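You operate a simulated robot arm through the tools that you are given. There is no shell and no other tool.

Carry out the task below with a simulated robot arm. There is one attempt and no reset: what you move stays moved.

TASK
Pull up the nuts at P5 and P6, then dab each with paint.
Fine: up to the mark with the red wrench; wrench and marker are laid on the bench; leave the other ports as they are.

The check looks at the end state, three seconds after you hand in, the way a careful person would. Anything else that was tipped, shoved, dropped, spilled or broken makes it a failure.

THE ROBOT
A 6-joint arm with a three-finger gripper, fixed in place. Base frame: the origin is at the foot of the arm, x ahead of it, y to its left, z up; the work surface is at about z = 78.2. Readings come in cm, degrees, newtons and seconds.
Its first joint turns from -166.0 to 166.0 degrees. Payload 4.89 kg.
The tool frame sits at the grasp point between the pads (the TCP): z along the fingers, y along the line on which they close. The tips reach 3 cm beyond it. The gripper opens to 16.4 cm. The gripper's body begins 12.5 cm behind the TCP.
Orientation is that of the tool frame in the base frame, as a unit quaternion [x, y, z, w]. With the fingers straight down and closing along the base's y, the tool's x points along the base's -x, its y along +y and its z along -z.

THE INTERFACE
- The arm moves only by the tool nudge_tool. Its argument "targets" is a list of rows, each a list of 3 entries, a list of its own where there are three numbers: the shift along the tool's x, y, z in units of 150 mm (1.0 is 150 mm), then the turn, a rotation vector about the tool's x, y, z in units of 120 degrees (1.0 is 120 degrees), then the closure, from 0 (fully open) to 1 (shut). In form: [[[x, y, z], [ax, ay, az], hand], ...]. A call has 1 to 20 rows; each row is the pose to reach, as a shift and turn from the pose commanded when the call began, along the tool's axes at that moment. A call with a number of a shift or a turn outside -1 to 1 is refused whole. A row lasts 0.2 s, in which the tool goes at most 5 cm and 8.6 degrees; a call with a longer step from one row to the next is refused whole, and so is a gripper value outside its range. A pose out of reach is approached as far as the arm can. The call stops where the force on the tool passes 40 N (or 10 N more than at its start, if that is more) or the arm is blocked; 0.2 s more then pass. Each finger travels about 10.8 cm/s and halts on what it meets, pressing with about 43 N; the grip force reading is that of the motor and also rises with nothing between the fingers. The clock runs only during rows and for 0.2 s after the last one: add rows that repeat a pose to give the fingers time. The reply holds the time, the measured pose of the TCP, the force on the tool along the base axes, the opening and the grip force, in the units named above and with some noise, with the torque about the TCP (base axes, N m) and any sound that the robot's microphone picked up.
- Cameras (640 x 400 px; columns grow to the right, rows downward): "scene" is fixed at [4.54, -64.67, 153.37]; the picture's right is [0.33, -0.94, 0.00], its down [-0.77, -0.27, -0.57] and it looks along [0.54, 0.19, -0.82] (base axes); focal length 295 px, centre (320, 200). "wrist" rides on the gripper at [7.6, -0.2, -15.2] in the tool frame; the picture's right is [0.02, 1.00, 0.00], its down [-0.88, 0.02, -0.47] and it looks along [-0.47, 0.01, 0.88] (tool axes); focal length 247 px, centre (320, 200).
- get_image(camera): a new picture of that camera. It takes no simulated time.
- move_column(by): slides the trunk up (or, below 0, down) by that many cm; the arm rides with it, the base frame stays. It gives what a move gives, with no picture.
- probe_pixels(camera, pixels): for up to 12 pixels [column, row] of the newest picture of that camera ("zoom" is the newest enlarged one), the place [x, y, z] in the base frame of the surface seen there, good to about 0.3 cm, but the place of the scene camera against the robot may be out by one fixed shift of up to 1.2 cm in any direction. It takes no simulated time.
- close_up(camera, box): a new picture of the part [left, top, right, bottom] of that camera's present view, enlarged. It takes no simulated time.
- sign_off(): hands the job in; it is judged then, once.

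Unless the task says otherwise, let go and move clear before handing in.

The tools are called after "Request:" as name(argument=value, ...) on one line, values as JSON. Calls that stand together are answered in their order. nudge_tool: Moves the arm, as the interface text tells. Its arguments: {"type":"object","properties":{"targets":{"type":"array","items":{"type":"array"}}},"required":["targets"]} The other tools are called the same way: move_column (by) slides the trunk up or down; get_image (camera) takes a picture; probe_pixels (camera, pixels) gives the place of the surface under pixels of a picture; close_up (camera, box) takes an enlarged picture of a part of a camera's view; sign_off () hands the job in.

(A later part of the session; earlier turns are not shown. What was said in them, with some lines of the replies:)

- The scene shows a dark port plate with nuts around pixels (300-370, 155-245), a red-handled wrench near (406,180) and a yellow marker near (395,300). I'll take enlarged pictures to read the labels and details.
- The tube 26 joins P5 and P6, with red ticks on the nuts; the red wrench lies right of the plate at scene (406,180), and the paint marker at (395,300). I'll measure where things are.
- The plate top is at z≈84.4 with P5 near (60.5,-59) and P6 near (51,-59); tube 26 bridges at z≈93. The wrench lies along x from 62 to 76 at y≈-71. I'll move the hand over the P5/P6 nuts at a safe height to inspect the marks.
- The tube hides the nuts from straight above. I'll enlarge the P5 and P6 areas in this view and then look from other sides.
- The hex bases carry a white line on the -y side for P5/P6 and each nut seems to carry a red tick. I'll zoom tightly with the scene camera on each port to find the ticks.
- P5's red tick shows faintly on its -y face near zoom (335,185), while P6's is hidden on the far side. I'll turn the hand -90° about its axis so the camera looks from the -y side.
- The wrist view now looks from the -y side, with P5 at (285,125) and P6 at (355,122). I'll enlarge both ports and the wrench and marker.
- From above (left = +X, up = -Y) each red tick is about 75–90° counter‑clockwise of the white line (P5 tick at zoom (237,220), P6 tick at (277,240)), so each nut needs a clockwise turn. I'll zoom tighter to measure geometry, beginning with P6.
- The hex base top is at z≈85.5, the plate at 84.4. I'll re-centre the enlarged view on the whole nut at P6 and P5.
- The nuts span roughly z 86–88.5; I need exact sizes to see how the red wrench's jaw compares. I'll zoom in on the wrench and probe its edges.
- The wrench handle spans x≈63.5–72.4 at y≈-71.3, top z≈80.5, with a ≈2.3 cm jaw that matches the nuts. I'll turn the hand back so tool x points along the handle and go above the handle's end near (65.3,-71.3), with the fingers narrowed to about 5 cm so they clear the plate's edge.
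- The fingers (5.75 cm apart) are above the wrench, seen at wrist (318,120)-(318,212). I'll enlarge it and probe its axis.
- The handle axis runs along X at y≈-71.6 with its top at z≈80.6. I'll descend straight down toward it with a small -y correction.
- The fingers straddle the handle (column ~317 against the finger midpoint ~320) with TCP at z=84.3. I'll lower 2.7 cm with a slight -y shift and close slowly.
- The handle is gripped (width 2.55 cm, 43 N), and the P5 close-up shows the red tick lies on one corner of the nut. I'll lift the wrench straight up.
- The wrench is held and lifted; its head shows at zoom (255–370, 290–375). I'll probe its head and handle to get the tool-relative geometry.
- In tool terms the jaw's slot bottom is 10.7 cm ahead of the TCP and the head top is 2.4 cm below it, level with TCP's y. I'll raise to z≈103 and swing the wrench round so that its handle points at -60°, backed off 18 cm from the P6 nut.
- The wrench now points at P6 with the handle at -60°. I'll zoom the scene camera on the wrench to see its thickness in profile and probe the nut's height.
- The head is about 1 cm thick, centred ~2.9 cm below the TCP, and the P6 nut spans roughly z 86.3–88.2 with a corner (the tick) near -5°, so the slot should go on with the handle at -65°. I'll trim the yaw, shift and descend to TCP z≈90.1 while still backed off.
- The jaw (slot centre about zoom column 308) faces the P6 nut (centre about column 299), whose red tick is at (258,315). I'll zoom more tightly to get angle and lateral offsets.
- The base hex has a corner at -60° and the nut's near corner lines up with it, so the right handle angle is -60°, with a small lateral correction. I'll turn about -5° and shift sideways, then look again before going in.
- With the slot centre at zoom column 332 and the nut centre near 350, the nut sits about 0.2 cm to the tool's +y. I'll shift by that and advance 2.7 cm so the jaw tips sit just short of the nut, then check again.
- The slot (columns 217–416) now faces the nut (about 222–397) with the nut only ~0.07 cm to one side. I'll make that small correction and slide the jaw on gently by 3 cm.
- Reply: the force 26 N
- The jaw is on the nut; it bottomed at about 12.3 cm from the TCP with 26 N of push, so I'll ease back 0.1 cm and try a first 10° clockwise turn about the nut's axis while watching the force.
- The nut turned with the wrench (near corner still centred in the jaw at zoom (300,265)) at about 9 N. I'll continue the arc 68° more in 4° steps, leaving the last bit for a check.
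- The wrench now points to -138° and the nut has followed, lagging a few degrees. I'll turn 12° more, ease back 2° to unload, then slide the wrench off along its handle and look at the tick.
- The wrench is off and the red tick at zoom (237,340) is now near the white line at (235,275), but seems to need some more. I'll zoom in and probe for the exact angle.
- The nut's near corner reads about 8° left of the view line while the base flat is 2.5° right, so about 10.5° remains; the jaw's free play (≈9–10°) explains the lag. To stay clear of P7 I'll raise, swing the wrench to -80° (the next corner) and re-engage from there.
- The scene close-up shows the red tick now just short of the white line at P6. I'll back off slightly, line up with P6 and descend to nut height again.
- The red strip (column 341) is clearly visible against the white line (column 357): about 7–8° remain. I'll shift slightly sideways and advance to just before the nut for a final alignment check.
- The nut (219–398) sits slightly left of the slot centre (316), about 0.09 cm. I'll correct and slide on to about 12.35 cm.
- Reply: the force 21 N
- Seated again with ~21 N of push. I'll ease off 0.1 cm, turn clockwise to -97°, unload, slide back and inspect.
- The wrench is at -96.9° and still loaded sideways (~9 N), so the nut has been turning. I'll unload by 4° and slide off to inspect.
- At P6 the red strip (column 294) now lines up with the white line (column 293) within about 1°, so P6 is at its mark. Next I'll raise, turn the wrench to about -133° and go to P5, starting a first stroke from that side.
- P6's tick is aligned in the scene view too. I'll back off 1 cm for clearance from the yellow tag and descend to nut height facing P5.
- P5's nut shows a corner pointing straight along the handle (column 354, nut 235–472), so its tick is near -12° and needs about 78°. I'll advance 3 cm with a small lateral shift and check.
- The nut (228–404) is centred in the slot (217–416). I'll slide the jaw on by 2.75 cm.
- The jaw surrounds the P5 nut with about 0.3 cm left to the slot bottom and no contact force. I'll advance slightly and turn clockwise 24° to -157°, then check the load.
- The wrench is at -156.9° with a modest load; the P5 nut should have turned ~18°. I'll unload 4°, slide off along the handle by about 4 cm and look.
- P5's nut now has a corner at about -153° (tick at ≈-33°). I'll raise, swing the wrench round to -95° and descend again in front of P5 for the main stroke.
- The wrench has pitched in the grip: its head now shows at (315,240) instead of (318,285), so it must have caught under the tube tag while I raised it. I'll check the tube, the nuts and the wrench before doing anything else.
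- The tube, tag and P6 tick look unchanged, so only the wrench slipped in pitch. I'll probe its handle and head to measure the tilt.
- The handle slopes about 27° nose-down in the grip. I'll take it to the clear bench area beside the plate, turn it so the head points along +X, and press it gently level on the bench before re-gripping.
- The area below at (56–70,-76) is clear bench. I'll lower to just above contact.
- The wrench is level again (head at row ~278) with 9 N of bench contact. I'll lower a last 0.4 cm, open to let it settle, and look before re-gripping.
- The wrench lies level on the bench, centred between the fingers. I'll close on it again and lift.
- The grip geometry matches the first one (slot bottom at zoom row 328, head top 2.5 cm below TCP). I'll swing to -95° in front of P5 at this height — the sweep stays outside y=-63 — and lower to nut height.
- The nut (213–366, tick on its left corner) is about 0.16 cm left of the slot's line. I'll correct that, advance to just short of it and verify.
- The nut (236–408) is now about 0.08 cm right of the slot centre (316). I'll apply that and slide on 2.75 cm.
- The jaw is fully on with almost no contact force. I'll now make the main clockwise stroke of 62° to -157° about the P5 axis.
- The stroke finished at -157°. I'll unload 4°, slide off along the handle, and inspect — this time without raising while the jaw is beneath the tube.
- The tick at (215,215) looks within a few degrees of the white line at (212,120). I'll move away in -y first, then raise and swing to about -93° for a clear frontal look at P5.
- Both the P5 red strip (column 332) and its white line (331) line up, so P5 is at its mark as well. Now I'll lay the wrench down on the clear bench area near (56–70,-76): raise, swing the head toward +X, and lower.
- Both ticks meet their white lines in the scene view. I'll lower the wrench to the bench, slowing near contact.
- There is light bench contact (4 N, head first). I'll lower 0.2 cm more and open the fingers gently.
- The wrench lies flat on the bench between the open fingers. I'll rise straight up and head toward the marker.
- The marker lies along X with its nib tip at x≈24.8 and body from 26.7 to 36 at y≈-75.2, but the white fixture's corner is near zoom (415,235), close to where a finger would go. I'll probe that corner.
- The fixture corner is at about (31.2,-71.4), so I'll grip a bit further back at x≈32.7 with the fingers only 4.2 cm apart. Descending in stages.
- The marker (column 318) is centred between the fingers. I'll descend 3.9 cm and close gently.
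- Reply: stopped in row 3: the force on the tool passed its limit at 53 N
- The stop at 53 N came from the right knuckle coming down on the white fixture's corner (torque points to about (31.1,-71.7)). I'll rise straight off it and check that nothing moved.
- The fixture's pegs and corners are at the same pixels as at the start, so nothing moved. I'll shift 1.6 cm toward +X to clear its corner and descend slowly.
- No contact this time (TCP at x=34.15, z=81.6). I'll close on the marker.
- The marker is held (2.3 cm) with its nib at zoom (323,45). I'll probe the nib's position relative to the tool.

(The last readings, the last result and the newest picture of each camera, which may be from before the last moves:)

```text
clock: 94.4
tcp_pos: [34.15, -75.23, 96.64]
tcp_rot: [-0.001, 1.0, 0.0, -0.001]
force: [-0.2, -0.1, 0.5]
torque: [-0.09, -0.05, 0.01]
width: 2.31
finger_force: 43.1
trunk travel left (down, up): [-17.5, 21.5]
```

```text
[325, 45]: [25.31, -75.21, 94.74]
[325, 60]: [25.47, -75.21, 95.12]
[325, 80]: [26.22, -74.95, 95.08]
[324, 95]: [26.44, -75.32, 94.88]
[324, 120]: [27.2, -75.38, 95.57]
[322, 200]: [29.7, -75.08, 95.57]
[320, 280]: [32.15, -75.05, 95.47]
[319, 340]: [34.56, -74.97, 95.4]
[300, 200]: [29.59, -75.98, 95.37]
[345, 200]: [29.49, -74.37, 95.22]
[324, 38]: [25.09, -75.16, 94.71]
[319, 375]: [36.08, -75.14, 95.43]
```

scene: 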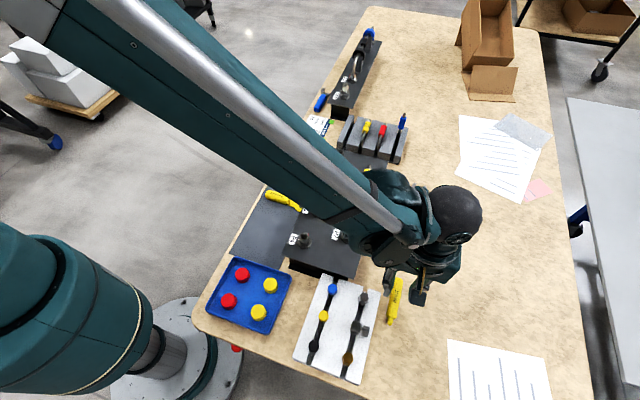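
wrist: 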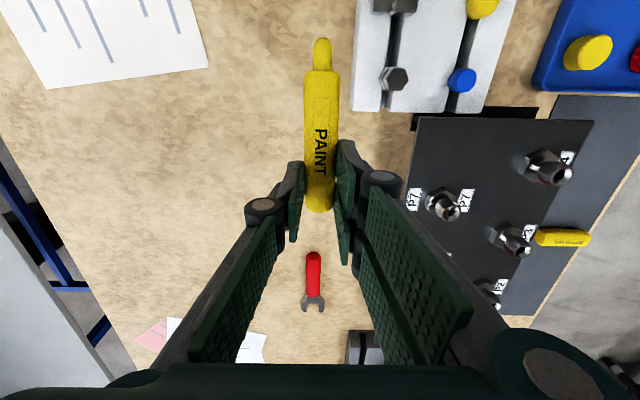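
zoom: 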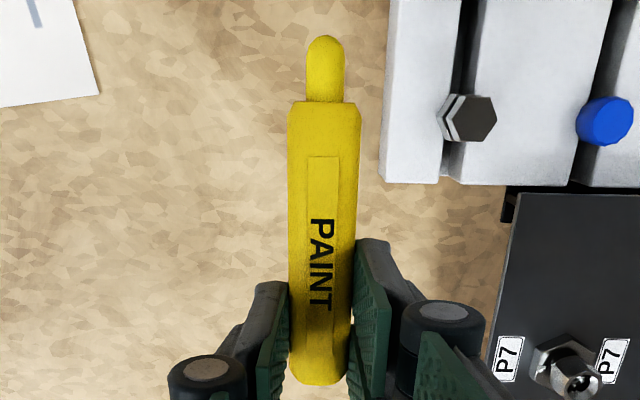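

The nib tip is 9.2 cm ahead of the TCP along tool +x and 2.3 cm below it. I'll turn the hand 90° clockwise so the nib points to +Y while moving toward P6 at this height.

Request:
nudge_tool(targets=[[[-0.086, 0.005, 0], [0, 0, 0.0682], 1.0], [[-0.173, 0.01, 0], [0, 0, 0.1364], 1.0], [[-0.259, 0.02, 0], [0, 0, 0.2045], 1.0], [[-0.345, 0.03, 0], [0, 0, 0.2727], 1.0], [[-0.432, 0.04, 0], [0, 0, 0.3409], 1.0], [[-0.518, 0.05, 0], [0, 0, 0.4091], 1.0], [[-0.605, 0.06, 0], [0, 0, 0.4773], 1.0], [[-0.691, 0.07, 0], [0, 0, 0.5455], 1.0], [[-0.777, 0.08, 0], [0, 0, 0.6136], 1.0], [[-0.864, 0.09, 0], [0, 0, 0.6818], 1.0], [[-0.95, 0.1, 0], [0, 0, 0.75], 1.0], [[-0.95, 0.1, 0], [0, 0, 0.75], 1.0]])

Request:
get_image(camera="wrist")

Request:
get_image(camera="scene")

```text
clock: 97.0
tcp_pos: [48.55, -73.52, 96.79]
tcp_rot: [0.707, 0.707, 0.0, -0.001]
force: [0.4, -0.3, -1.0]
torque: [-0.01, 0.01, -0.01]
width: 2.26
finger_force: 43.0
trunk travel left (down, up): [-17.5, 21.5]
```

```text
taken
```

wrist: 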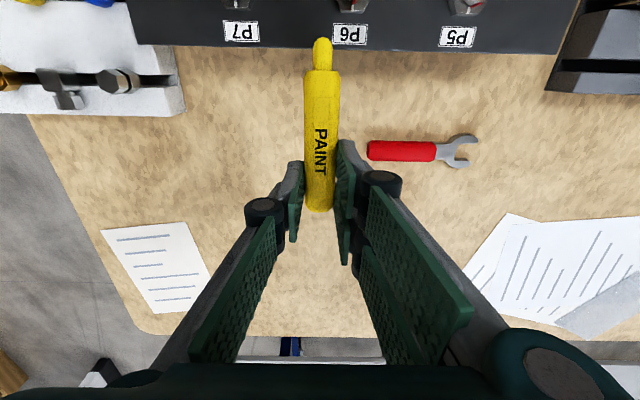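

```text
taken
```

scene: 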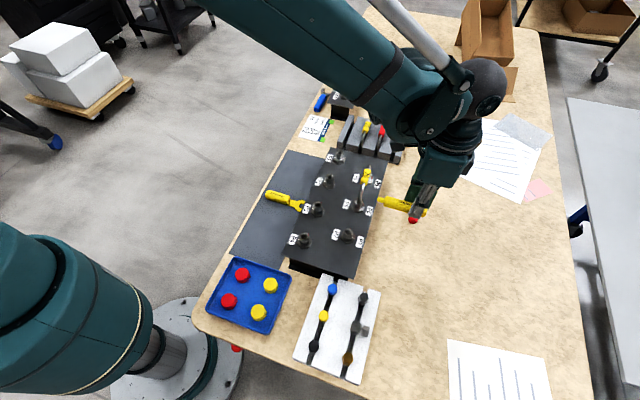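

The hand reached the new orientation; P6's label is at (350,33) above the nib. I'll move 2.45 cm toward +X and lower to put the nib at nut height, still 3 cm short of the P6 nut.

Request:
nudge_tool(targets=[[[0, 0.08, 0.1], [0, 0, 0], 1.0], [[0, 0.163, 0.25], [0, 0, 0], 1.0], [[0, 0.163, 0.4], [0, 0, 0], 1.0], [[0, 0.163, 0.487], [0, 0, 0], 1.0], [[0, 0.163, 0.487], [0, 0, 0], 1.0]])

Request:
get_image(camera="wrist")

Request:
close_up(camera="wrist", box=[270, 0, 370, 100])

Request:
close_up(camera="scene", box=[335, 180, 425, 240])

```text
clock: 98.2
tcp_pos: [51.05, -73.73, 89.4]
tcp_rot: [0.707, 0.707, 0.001, 0.0]
force: [1.0, -0.6, -0.4]
torque: [0.02, 0.05, 0.0]
width: 2.29
finger_force: 43.0
trunk travel left (down, up): [-17.5, 21.5]
```

```text
taken
```

wrist: 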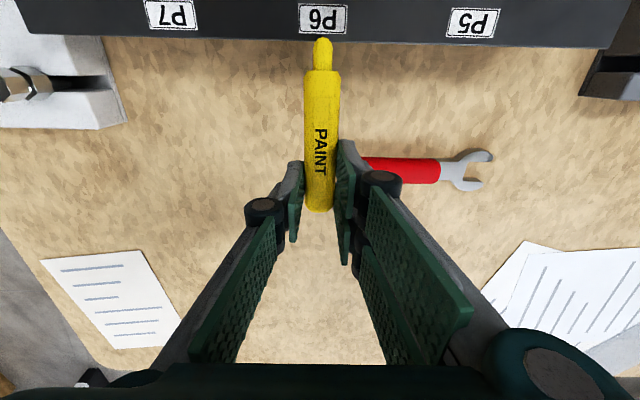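

```text
4.00 times, centred on (320, 50) of wrist
```

zoom: 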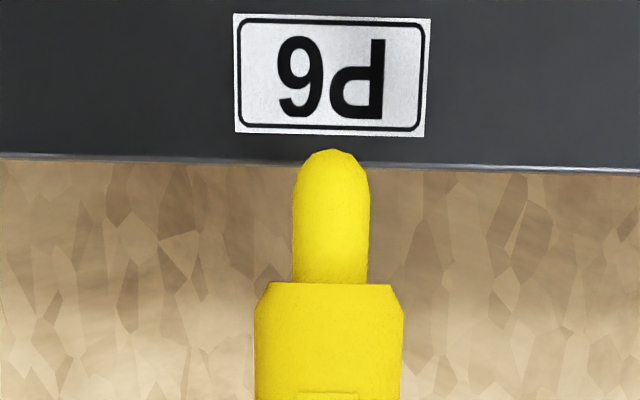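

```text
6.67 times, centred on (380, 210) of scene
```

zoom: 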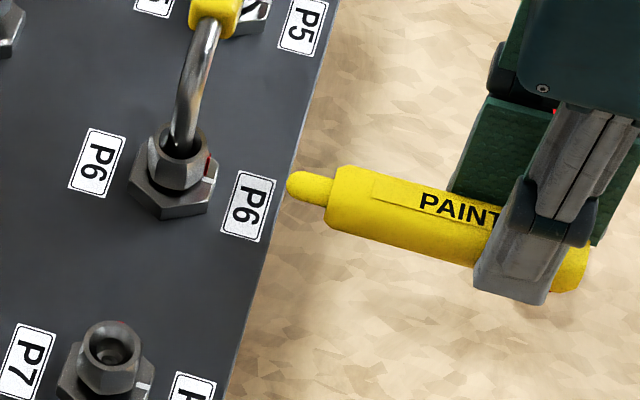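

The nib is level with the P6 nut and lined up with its label (both at column ~332). I'll advance 2.8 cm, then creep in.

Request:
nudge_tool(targets=[[[0.06, 0, 0], [0, 0, 0], 1.0], [[0.12, 0, 0], [0, 0, 0], 1.0], [[0.17, 0, 0], [0, 0, 0], 1.0], [[0.187, 0, 0], [0, 0, 0], 1.0], [[0.187, 0, 0], [0, 0, 0], 1.0]])

Request:
close_up(camera="wrist", box=[270, 0, 370, 100])

Request:
close_up(camera="scene", box=[340, 185, 400, 225])

```text
clock: 99.4
tcp_pos: [50.87, -70.72, 89.37]
tcp_rot: [0.707, 0.707, 0.0, -0.001]
force: [-0.6, 0.5, -0.3]
torque: [-0.04, -0.01, 0.01]
width: 2.31
finger_force: 43.0
trunk travel left (down, up): [-17.5, 21.5]
```

```text
4.00 times, centred on (320, 50) of wrist
```

zoom: 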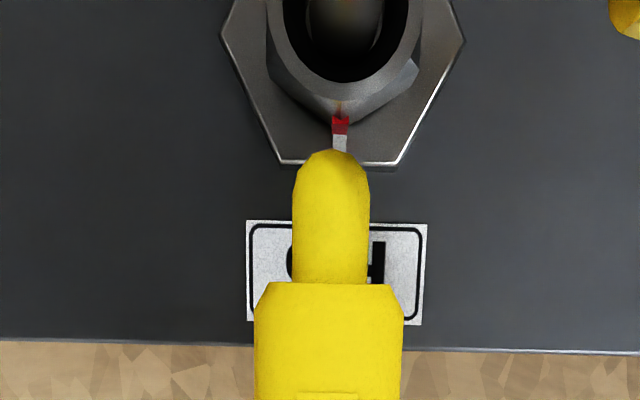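

```text
10.00 times, centred on (370, 205) of scene
```

zoom: 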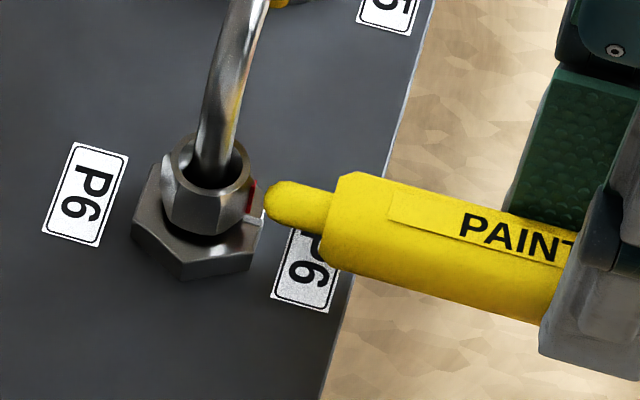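

The nib tip is about 0.3 cm from the red tick corner and 0.1 cm to its left. I'll correct sideways and creep forward 0.35 cm.

Request:
nudge_tool(targets=[[[0, 0.008, 0], [0, 0, 0], 1.0], [[0.01, 0.008, 0], [0, 0, 0], 1.0], [[0.015, 0.008, 0], [0, 0, 0], 1.0], [[0.02, 0.008, 0], [0, 0, 0], 1.0], [[0.023, 0.008, 0], [0, 0, 0], 1.0], [[0.023, 0.008, 0], [0, 0, 0], 1.0]])

Request:
close_up(camera="wrist", box=[290, 0, 350, 60])

Request:
close_up(camera="scene", box=[345, 190, 385, 220])

```text
clock: 100.8
tcp_pos: [51.03, -70.55, 89.57]
tcp_rot: [0.707, 0.708, 0.001, -0.001]
force: [0.1, 0.2, 0.1]
torque: [0.01, -0.03, -0.01]
width: 2.32
finger_force: 42.8
trunk travel left (down, up): [-17.5, 21.5]
```

```text
6.67 times, centred on (320, 30) of wrist
```

zoom: 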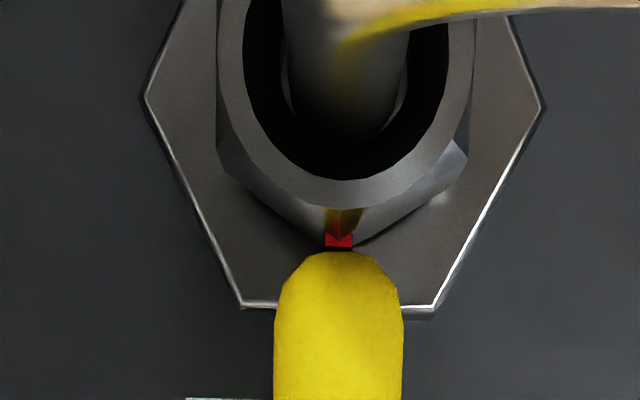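

```text
13.33 times, centred on (365, 205) of scene
```

zoom: 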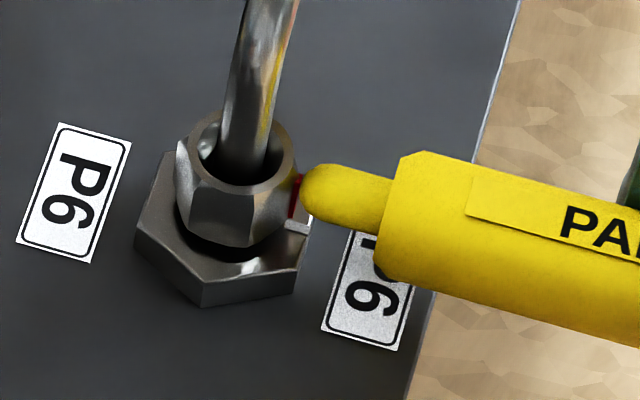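

The nib is within about 0.05–0.1 cm of the red tick corner, still without force. I'll creep 0.15 cm more for contact and hold briefly.

Request:
nudge_tool(targets=[[[0.004, 0, 0], [0, 0, 0], 1.0], [[0.007, 0, 0], [0, 0, 0], 1.0], [[0.01, 0, 0], [0, 0, 0], 1.0], [[0.01, 0, 0], [0, 0, 0], 1.0], [[0.01, 0, 0], [0, 0, 0], 1.0]])

Request:
close_up(camera="wrist", box=[290, 0, 350, 60])

Request:
close_up(camera="scene", box=[345, 190, 385, 220])

```text
clock: 102.0
tcp_pos: [50.93, -70.58, 89.41]
tcp_rot: [0.708, 0.707, 0.0, 0.0]
force: [1.2, -22.0, 5.2]
torque: [0.06, -0.01, -0.08]
width: 2.3
finger_force: 42.7
trunk travel left (down, up): [-17.5, 21.5]
```

```text
6.67 times, centred on (320, 30) of wrist
```

zoom: 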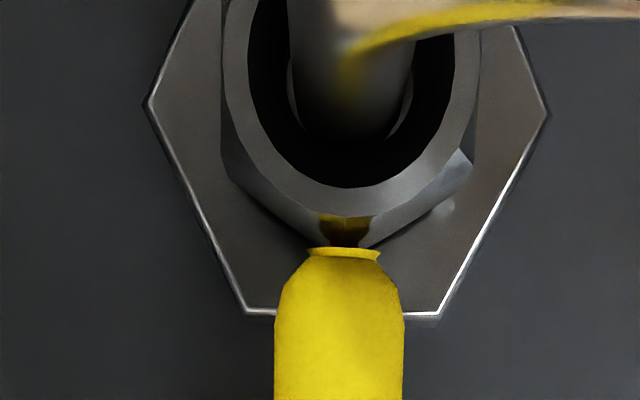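

```text
13.33 times, centred on (365, 205) of scene
```

zoom: 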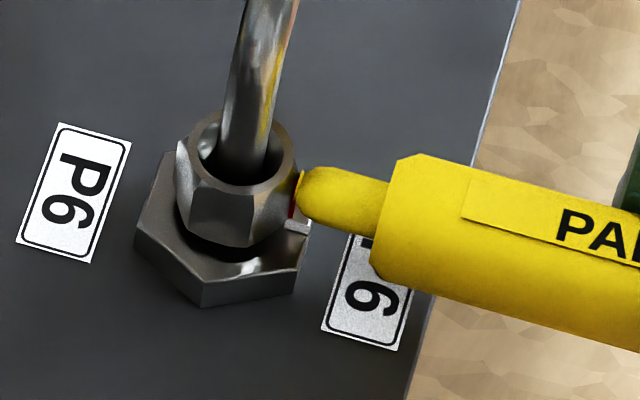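

Contact at 22 N and a yellow paint disc has appeared on the nut's corner at (343,252). I'll back straight off 4 cm and confirm the dab and the tick alignment.

Request:
nudge_tool(targets=[[[-0.03, 0, 0], [0, 0, 0], 1.0], [[-0.1, 0, 0], [0, 0, 0], 1.0], [[-0.18, 0, 0], [0, 0, 0], 1.0], [[-0.27, 0, 0], [0, 0, 0], 1.0], [[-0.27, 0, 0], [0, 0, 0], 1.0]])

Request:
close_up(camera="scene", box=[345, 190, 385, 220])

Request:
get_image(camera="wrist")

```text
clock: 103.2
tcp_pos: [51.06, -74.42, 89.51]
tcp_rot: [0.707, 0.707, 0.0, -0.001]
force: [1.0, 0.1, -0.4]
torque: [0.0, 0.03, -0.01]
width: 2.27
finger_force: 43.3
trunk travel left (down, up): [-17.5, 21.5]
```

```text
13.33 times, centred on (365, 205) of scene
```

zoom: 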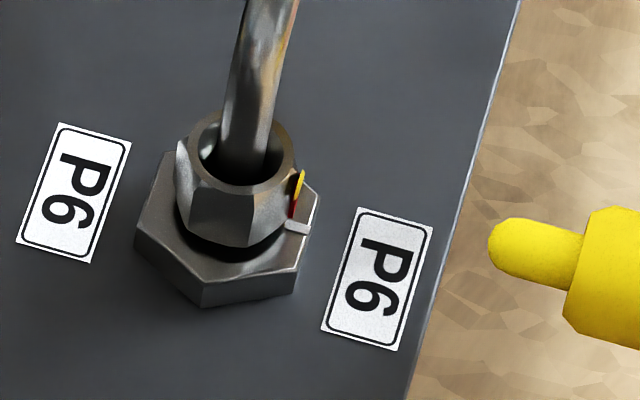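

```text
taken
```

wrist: 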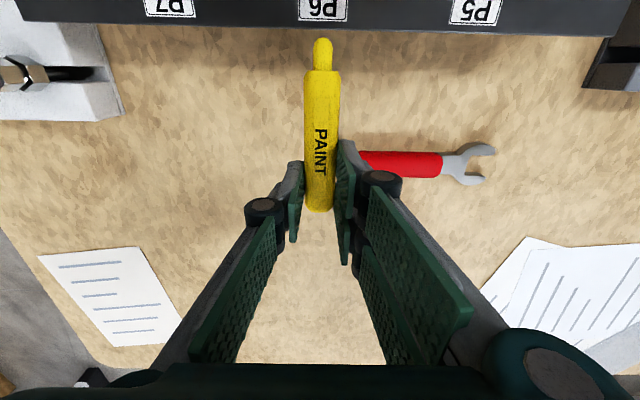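

P6 now carries a yellow dab on the tick, which still meets its white line. I'll shift 10 cm along +X to P5 and advance to just short of contact.

Request:
nudge_tool(targets=[[[0, 0.16, 0], [0, 0, 0], 1.0], [[0, 0.33, 0], [0, 0, 0], 1.0], [[0, 0.5, 0], [0, 0, 0], 1.0], [[0, 0.667, 0], [0, 0, 0], 1.0], [[0.06, 0.667, 0], [0, 0, 0], 1.0], [[0.13, 0.667, 0], [0, 0, 0], 1.0], [[0.19, 0.667, 0], [0, 0, 0], 1.0], [[0.21, 0.667, 0], [0, 0, 0], 1.0], [[0.21, 0.667, 0], [0, 0, 0], 1.0]])

Request:
close_up(camera="wrist", box=[280, 0, 360, 80])

Request:
close_up(camera="scene", box=[350, 165, 400, 200])

```text
clock: 105.2
tcp_pos: [61.04, -71.15, 89.32]
tcp_rot: [0.707, 0.707, -0.001, 0.0]
force: [-0.1, 0.2, -0.6]
torque: [-0.01, 0.02, 0.02]
width: 2.29
finger_force: 43.0
trunk travel left (down, up): [-17.5, 21.5]
```

```text
5.00 times, centred on (320, 40) of wrist
```

zoom: 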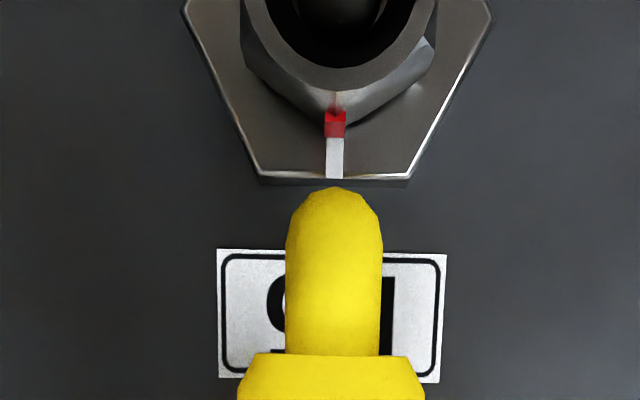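

```text
11.43 times, centred on (375, 182) of scene
```

zoom: 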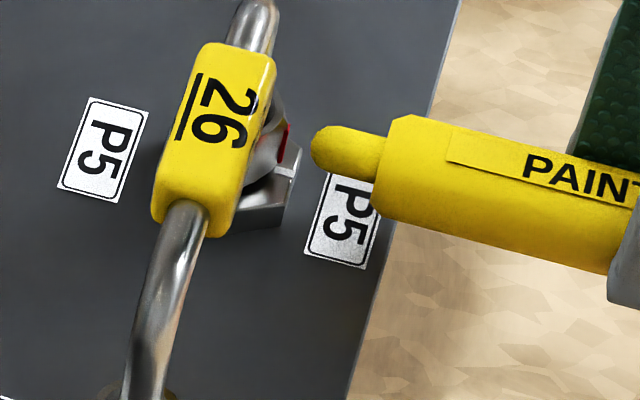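

P5's tick (column 336) and white line (335) coincide and the nib (333) is lined up, about 0.7 cm short. I'll creep in 0.6 cm and check.

Request:
nudge_tool(targets=[[[0.015, 0.002, 0], [0, 0, 0], 1.0], [[0.03, 0.002, 0], [0, 0, 0], 1.0], [[0.04, 0.002, 0], [0, 0, 0], 1.0], [[0.04, 0.002, 0], [0, 0, 0], 1.0]])

Request:
close_up(camera="wrist", box=[290, 0, 350, 60])

```text
clock: 106.2
tcp_pos: [61.11, -70.57, 89.27]
tcp_rot: [0.707, 0.707, 0.0, 0.0]
force: [-0.2, -0.2, -0.2]
torque: [-0.01, 0.03, -0.01]
width: 2.29
finger_force: 43.1
trunk travel left (down, up): [-17.5, 21.5]
```

```text
6.67 times, centred on (320, 30) of wrist
```

zoom: 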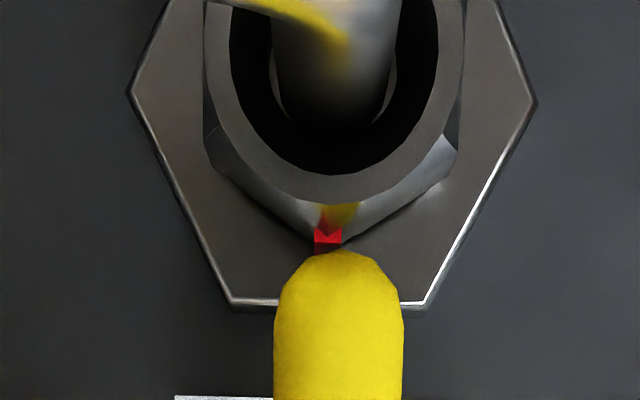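

The nib (column 341) is nearly touching but about 0.1 cm right of the tick (328). I'll shift slightly and creep 0.15 cm to make contact.

Request:
nudge_tool(targets=[[[0, -0.007, 0], [0, 0, 0], 1.0], [[0.004, -0.007, 0], [0, 0, 0], 1.0], [[0.008, -0.007, 0], [0, 0, 0], 1.0], [[0.011, -0.007, 0], [0, 0, 0], 1.0], [[0.011, -0.007, 0], [0, 0, 0], 1.0], [[0.011, -0.007, 0], [0, 0, 0], 1.0]])

Request:
close_up(camera="wrist", box=[290, 0, 350, 60])

Request:
close_up(camera="scene", box=[350, 165, 400, 200])

```text
clock: 107.6
tcp_pos: [61.03, -70.46, 89.34]
tcp_rot: [0.707, 0.707, 0.001, 0.001]
force: [0.4, -6.8, 1.5]
torque: [0.02, -0.01, -0.04]
width: 2.3
finger_force: 42.8
trunk travel left (down, up): [-17.5, 21.5]
```

```text
6.67 times, centred on (320, 30) of wrist
```

zoom: 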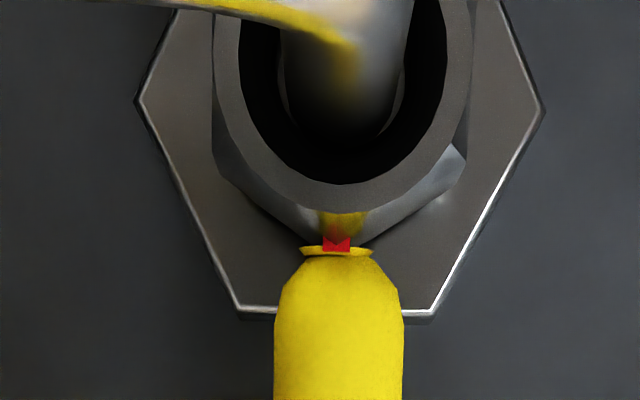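

```text
11.43 times, centred on (375, 182) of scene
```

zoom: 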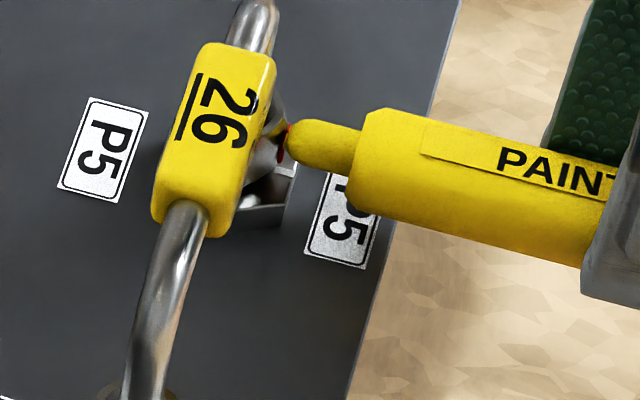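

Contact at 7 N and a yellow disc shows on P5's nut at (336,252). I'll back off 4.5 cm and verify both dabs.

Request:
nudge_tool(targets=[[[-0.03, 0, 0], [0, 0, 0], 1.0], [[-0.1, 0, 0], [0, 0, 0], 1.0], [[-0.18, 0, 0], [0, 0, 0], 1.0], [[-0.28, 0, 0], [0, 0, 0], 1.0], [[-0.28, 0, 0], [0, 0, 0], 1.0]])

Request:
close_up(camera="scene", box=[350, 165, 400, 200])

Request:
close_up(camera="scene", box=[345, 190, 385, 220])

Request:
get_image(camera="wrist")

```text
clock: 108.8
tcp_pos: [60.91, -74.71, 89.36]
tcp_rot: [0.707, 0.707, -0.001, 0.0]
force: [0.1, 0.1, -0.2]
torque: [-0.04, 0.01, -0.01]
width: 2.29
finger_force: 42.7
trunk travel left (down, up): [-17.5, 21.5]
```

```text
11.43 times, centred on (375, 182) of scene
```

zoom: 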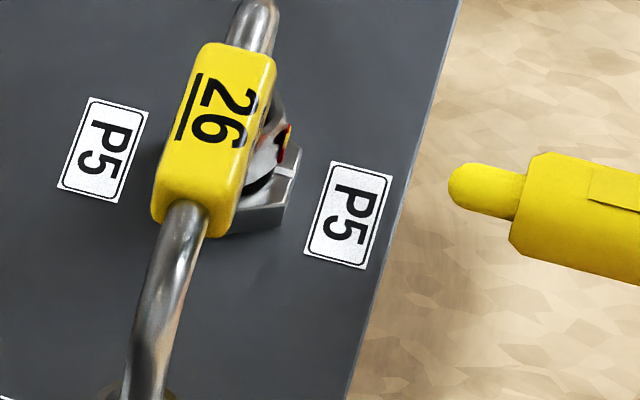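

```text
13.33 times, centred on (365, 205) of scene
```

zoom: 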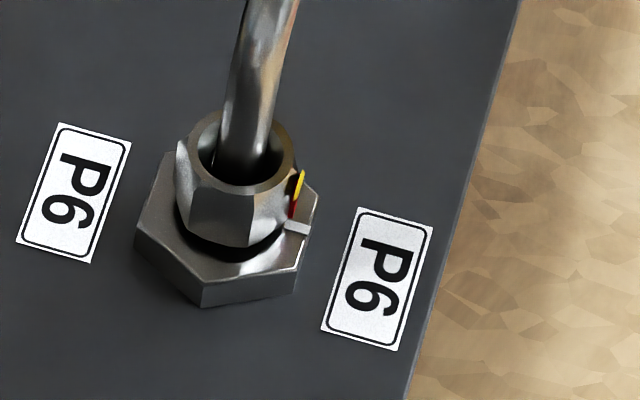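

```text
taken
```

wrist: 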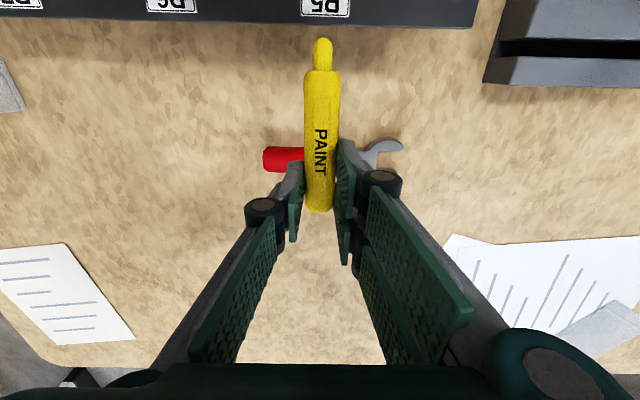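

Both nuts show a yellow dab and aligned ticks. I'll now lay the marker on the clear bench between its old spot and the wrench, around (46,-76): raise, move in -X, then lower.

Request:
nudge_tool(targets=[[[-0.05, 0, -0.2], [0, 0, 0], 1.0], [[-0.087, 0, -0.4], [0, 0, 0], 1.0], [[-0.087, -0.25, -0.4], [0, 0, 0], 1.0], [[-0.087, -0.5, -0.4], [0, 0, 0], 1.0], [[-0.087, -0.75, -0.4], [0, 0, 0], 1.0], [[-0.087, -0.97, -0.4], [0, 0, 0], 1.0], [[-0.087, -0.97, -0.4], [0, 0, 0], 1.0]])

Request:
get_image(camera="wrist")

Request:
get_image(camera="scene")

```text
clock: 110.4
tcp_pos: [46.31, -75.96, 95.85]
tcp_rot: [0.707, 0.707, 0.001, 0.0]
force: [0.6, -0.2, -0.4]
torque: [-0.07, -0.03, 0.01]
width: 2.28
finger_force: 42.9
trunk travel left (down, up): [-17.5, 21.5]
```

```text
taken
```

wrist: 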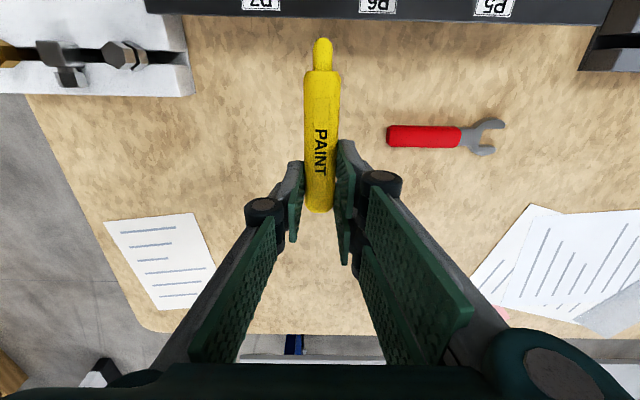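

```text
taken
```

scene: 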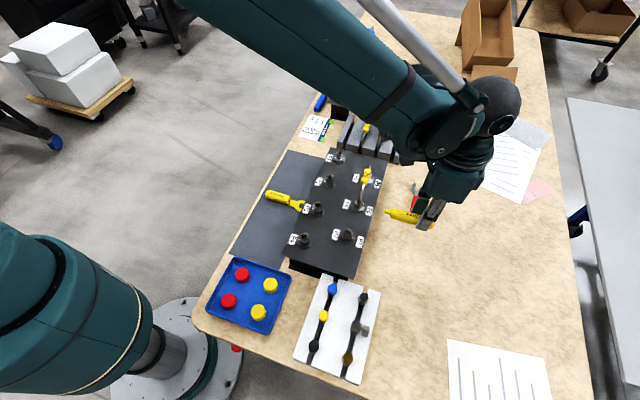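

The spot beneath is clear and the wrench is well to the right. I'll lower the marker to the bench, slowing near the surface.

Request:
nudge_tool(targets=[[[0, 0, 0.2], [0, 0, 0], 1.0], [[0, 0, 0.4], [0, 0, 0], 1.0], [[0, 0, 0.6], [0, 0, 0], 1.0], [[0, 0, 0.75], [0, 0, 0], 1.0], [[0, 0, 0.85], [0, 0, 0], 1.0], [[0, 0, 0.89], [0, 0, 0], 1.0], [[0, 0, 0.92], [0, 0, 0], 1.0], [[0, 0, 0.933], [0, 0, 0], 1.0], [[0, 0, 0.933], [0, 0, 0], 1.0]])

```text
clock: 112.4
tcp_pos: [46.47, -76.04, 81.69]
tcp_rot: [0.706, 0.708, -0.001, 0.0]
force: [-0.5, 2.5, 22.9]
torque: [0.22, 0.01, 0.0]
width: 2.32
finger_force: 42.9
trunk travel left (down, up): [-17.5, 21.5]
stopped in row 9: the force on the tool passed its limit at 42 N (the readings are from after the stop); the commanded pose is now the measured one
```

The marker is pressed on the bench (23 N), so I'll ease up a hair and open the fingers slowly.

Request:
nudge_tool(targets=[[[0, 0, -0.005], [0, 0, 0], 1.0], [[0, 0, -0.005], [0, 0, 0], 0.85], [[0, 0, -0.005], [0, 0, 0], 0.82], [[0, 0, -0.005], [0, 0, 0], 0.78], [[0, 0, -0.005], [0, 0, 0], 0.744], [[0, 0, -0.005], [0, 0, 0], 0.744], [[0, 0, -0.005], [0, 0, 0], 0.744]])

Request:
get_image(camera="wrist")

```text
clock: 114.0
tcp_pos: [46.52, -76.06, 81.57]
tcp_rot: [0.707, 0.707, 0.0, 0.0]
force: [-0.5, -0.5, 0.1]
torque: [0.02, -0.02, -0.01]
width: 4.18
finger_force: 0.1
trunk travel left (down, up): [-17.5, 21.5]
```

```text
taken
```

wrist: 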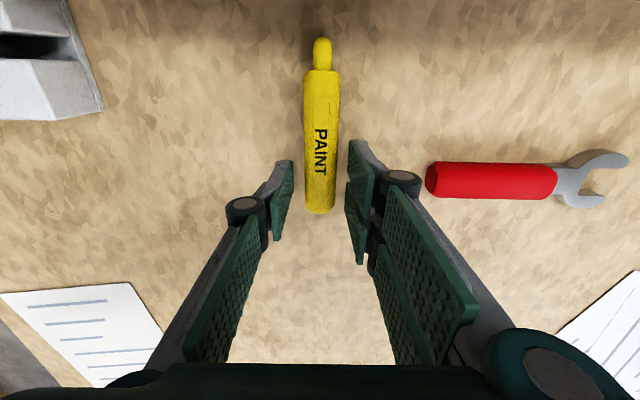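

The marker rests on the bench between the open fingers. I'll rise straight up 15 cm and then check everything.

Request:
nudge_tool(targets=[[[0, 0, -0.1], [0, 0, 0], 0.744], [[0, 0, -0.3], [0, 0, 0], 0.744], [[0, 0, -0.6], [0, 0, 0], 0.744], [[0, 0, -0.9], [0, 0, 0], 0.744], [[0, 0, -1.0], [0, 0, 0], 0.744], [[0, 0, -1.0], [0, 0, 0], 0.744]])

Request:
get_image(camera="scene")

Request:
get_image(camera="wrist")

Request:
close_up(camera="scene", box=[270, 130, 430, 280])

```text
clock: 115.4
tcp_pos: [46.89, -76.21, 96.6]
tcp_rot: [0.707, 0.707, 0.0, 0.0]
force: [-0.1, 0.0, -0.3]
torque: [-0.04, -0.02, -0.03]
width: 4.23
finger_force: 0.0
trunk travel left (down, up): [-17.5, 21.5]
```

```text
taken
```

scene: 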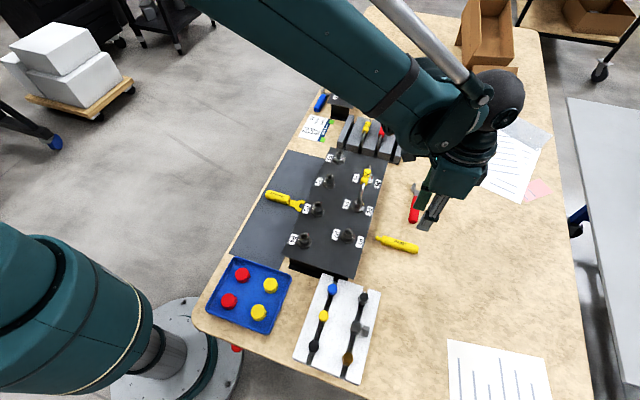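

```text
taken
```

wrist: 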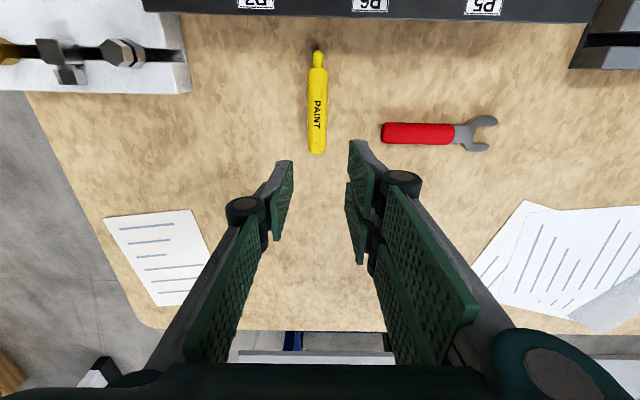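

```text
2.67 times, centred on (350, 205) of scene
```

zoom: 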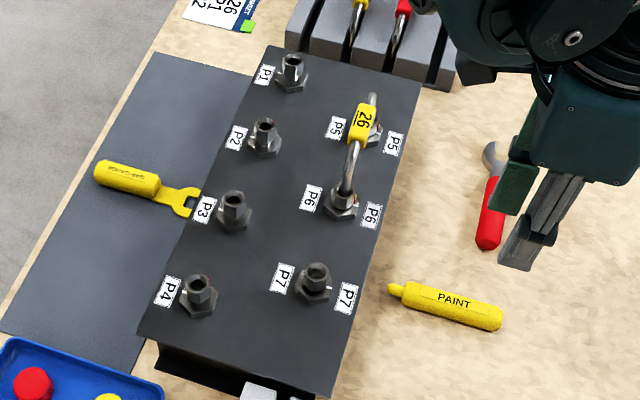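

Wrench and marker lie on the bench and the other items are where they were. I'll move up over P5/P6 for a last look at the ticks and dabs from above.

Request:
nudge_tool(targets=[[[0, 0, -0.25], [0, 0, 0], 0.744], [[0.1, 0.15, -0.25], [0, 0, 0], 0.744], [[0.25, 0.3, -0.25], [0, 0, 0], 0.744], [[0.4, 0.45, -0.25], [0, 0, 0], 0.744], [[0.55, 0.63, -0.25], [0, 0, 0], 0.744], [[0.55, 0.63, -0.25], [0, 0, 0], 0.744]])

Request:
get_image(camera="wrist")

Request:
close_up(camera="wrist", box=[360, 0, 440, 100])

Request:
close_up(camera="wrist", box=[250, 0, 330, 100])

```text
clock: 116.8
tcp_pos: [56.06, -67.92, 100.01]
tcp_rot: [0.708, 0.707, 0.001, 0.0]
force: [0.1, 0.5, 0.0]
torque: [0.03, -0.03, 0.02]
width: 4.18
finger_force: 0.2
trunk travel left (down, up): [-17.5, 21.5]
```

```text
taken
```

wrist: 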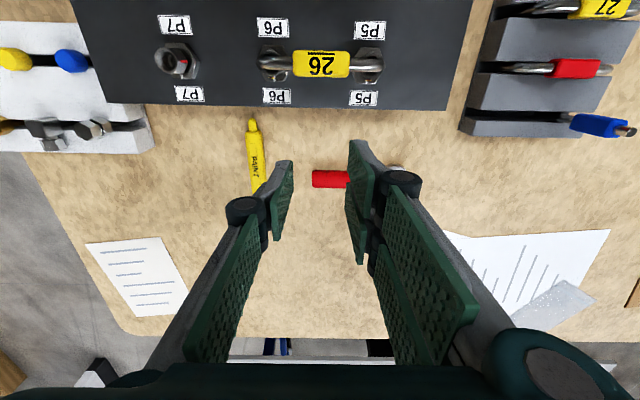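

```text
4.00 times, centred on (400, 50) of wrist
```

zoom: 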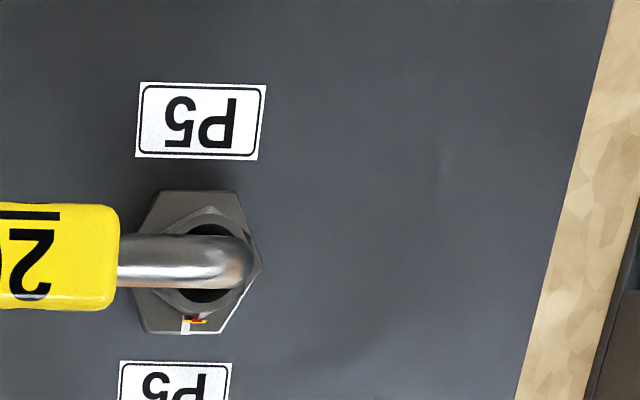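

```text
4.00 times, centred on (290, 50) of wrist
```

zoom: 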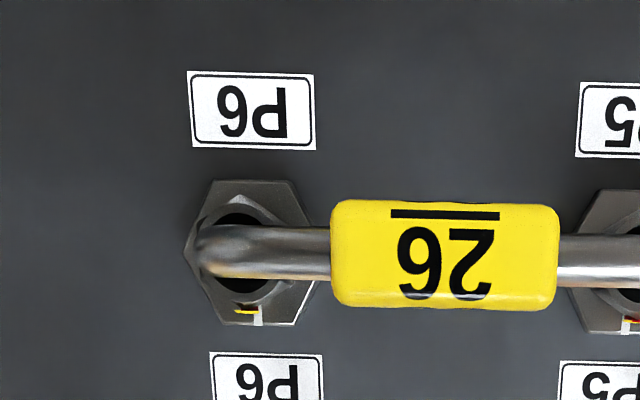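

Request:
close_up(camera="wrist", box=[340, 60, 376, 96])

Request:
close_up(camera="wrist", box=[258, 58, 294, 94])

Request:
close_up(camera="scene", box=[340, 160, 390, 215])

```text
11.11 times, centred on (358, 78) of wrist
```

zoom: 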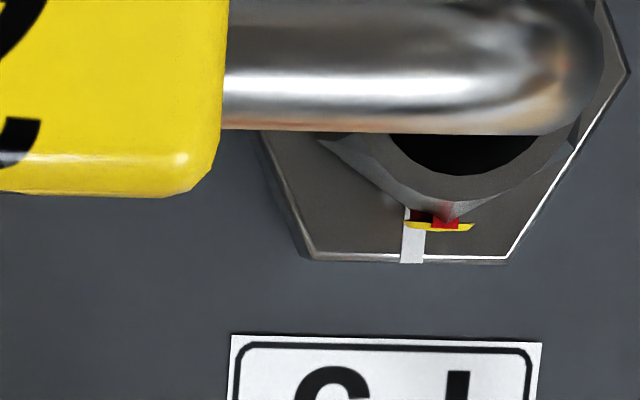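

```text
11.11 times, centred on (276, 76) of wrist
```

zoom: 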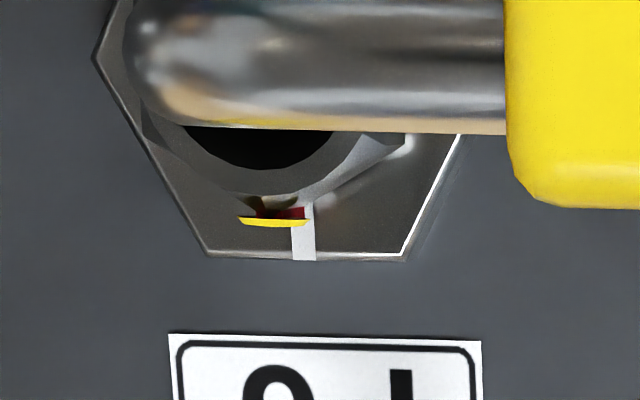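

```text
7.27 times, centred on (365, 188) of scene
```

zoom: 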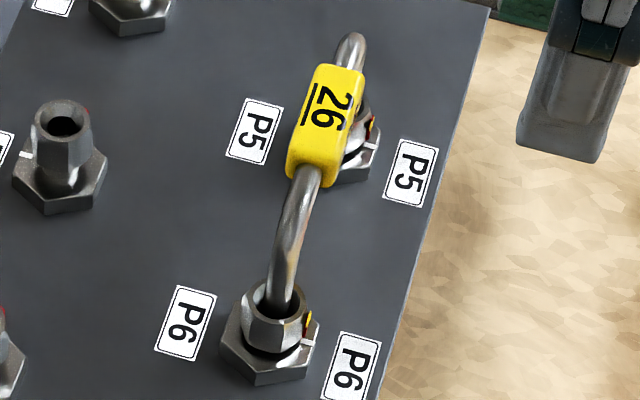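

Seen from above, each red tick starts right at its white line (P5 at (413,215), P6 at (304,212)), with a yellow dab on both nuts. I'll lift the empty hand clear and take one last overall picture.

Request:
nudge_tool(targets=[[[-0.1, 0, -0.25], [0, 0, 0], 0.744], [[-0.2, 0, -0.5], [0, 0, 0], 0.744], [[-0.2, 0, -0.75], [0, 0, 0], 0.744], [[-0.2, 0, -0.75], [0, 0, 0], 0.744], [[-0.2, 0, -0.75], [0, 0, 0], 0.744]])

Request:
get_image(camera="scene")

Request:
get_image(camera="wrist")

```text
clock: 118.0
tcp_pos: [55.74, -70.66, 111.78]
tcp_rot: [0.707, 0.707, 0.001, -0.001]
force: [-0.4, 1.4, 0.6]
torque: [-0.06, -0.02, 0.01]
width: 4.22
finger_force: 0.1
trunk travel left (down, up): [-17.5, 21.5]
```

```text
taken
```

scene: 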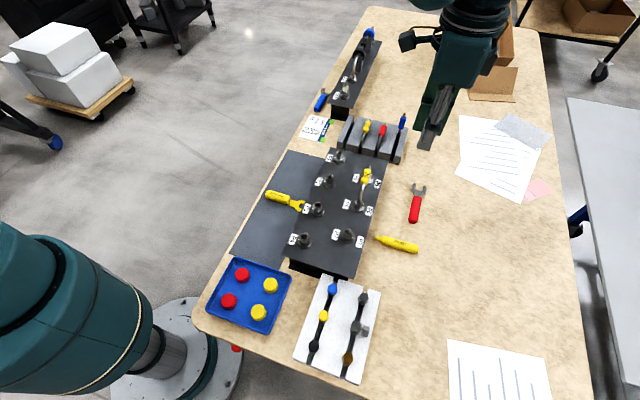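

```text
taken
```

wrist: 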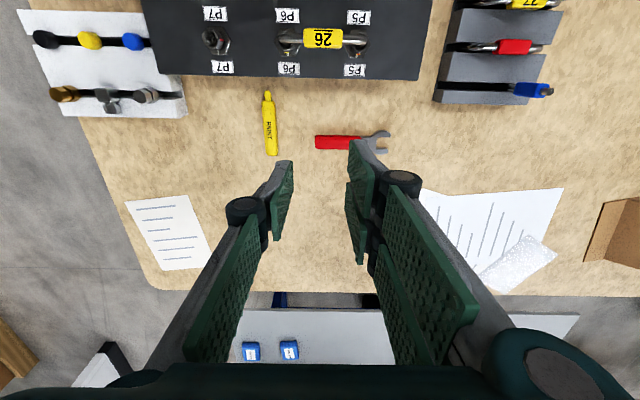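

The final pictures show the wrench at (415,203) and the marker at (397,244) lying on the bench. P5 and P6 are at their marks with paint, the other ports look unchanged, and the hand is empty and clear, so I'm handing in.

Request:
sign_off()

```text
The job is handed in.
```

The nuts at P5 and P6 are tightened to their marks, and each has a yellow paint dab on its tick. The job is handed in. In the last close-ups, each red tick lined up with its white line to within about a degree.

The red wrench and the paint marker are lying flat on the bench beside the plate. The other ports look the same as at the start.

Two things went wrong along the way:

- **Wrench under the tube:** while I was raising the wrench from P5, its head caught under the tube 26 tag and tipped about 27° in the grip. The tube and tag showed no movement afterwards. I levelled the wrench on the bench, gripped it again and finished the turn.
- **Hand on the white fixture:** while I was reaching for the marker, a knuckle of the hand came down on the corner of the white fixture, and the arm stopped at 53 N. The fixture and its pegs were in the same place in the pictures before and after.
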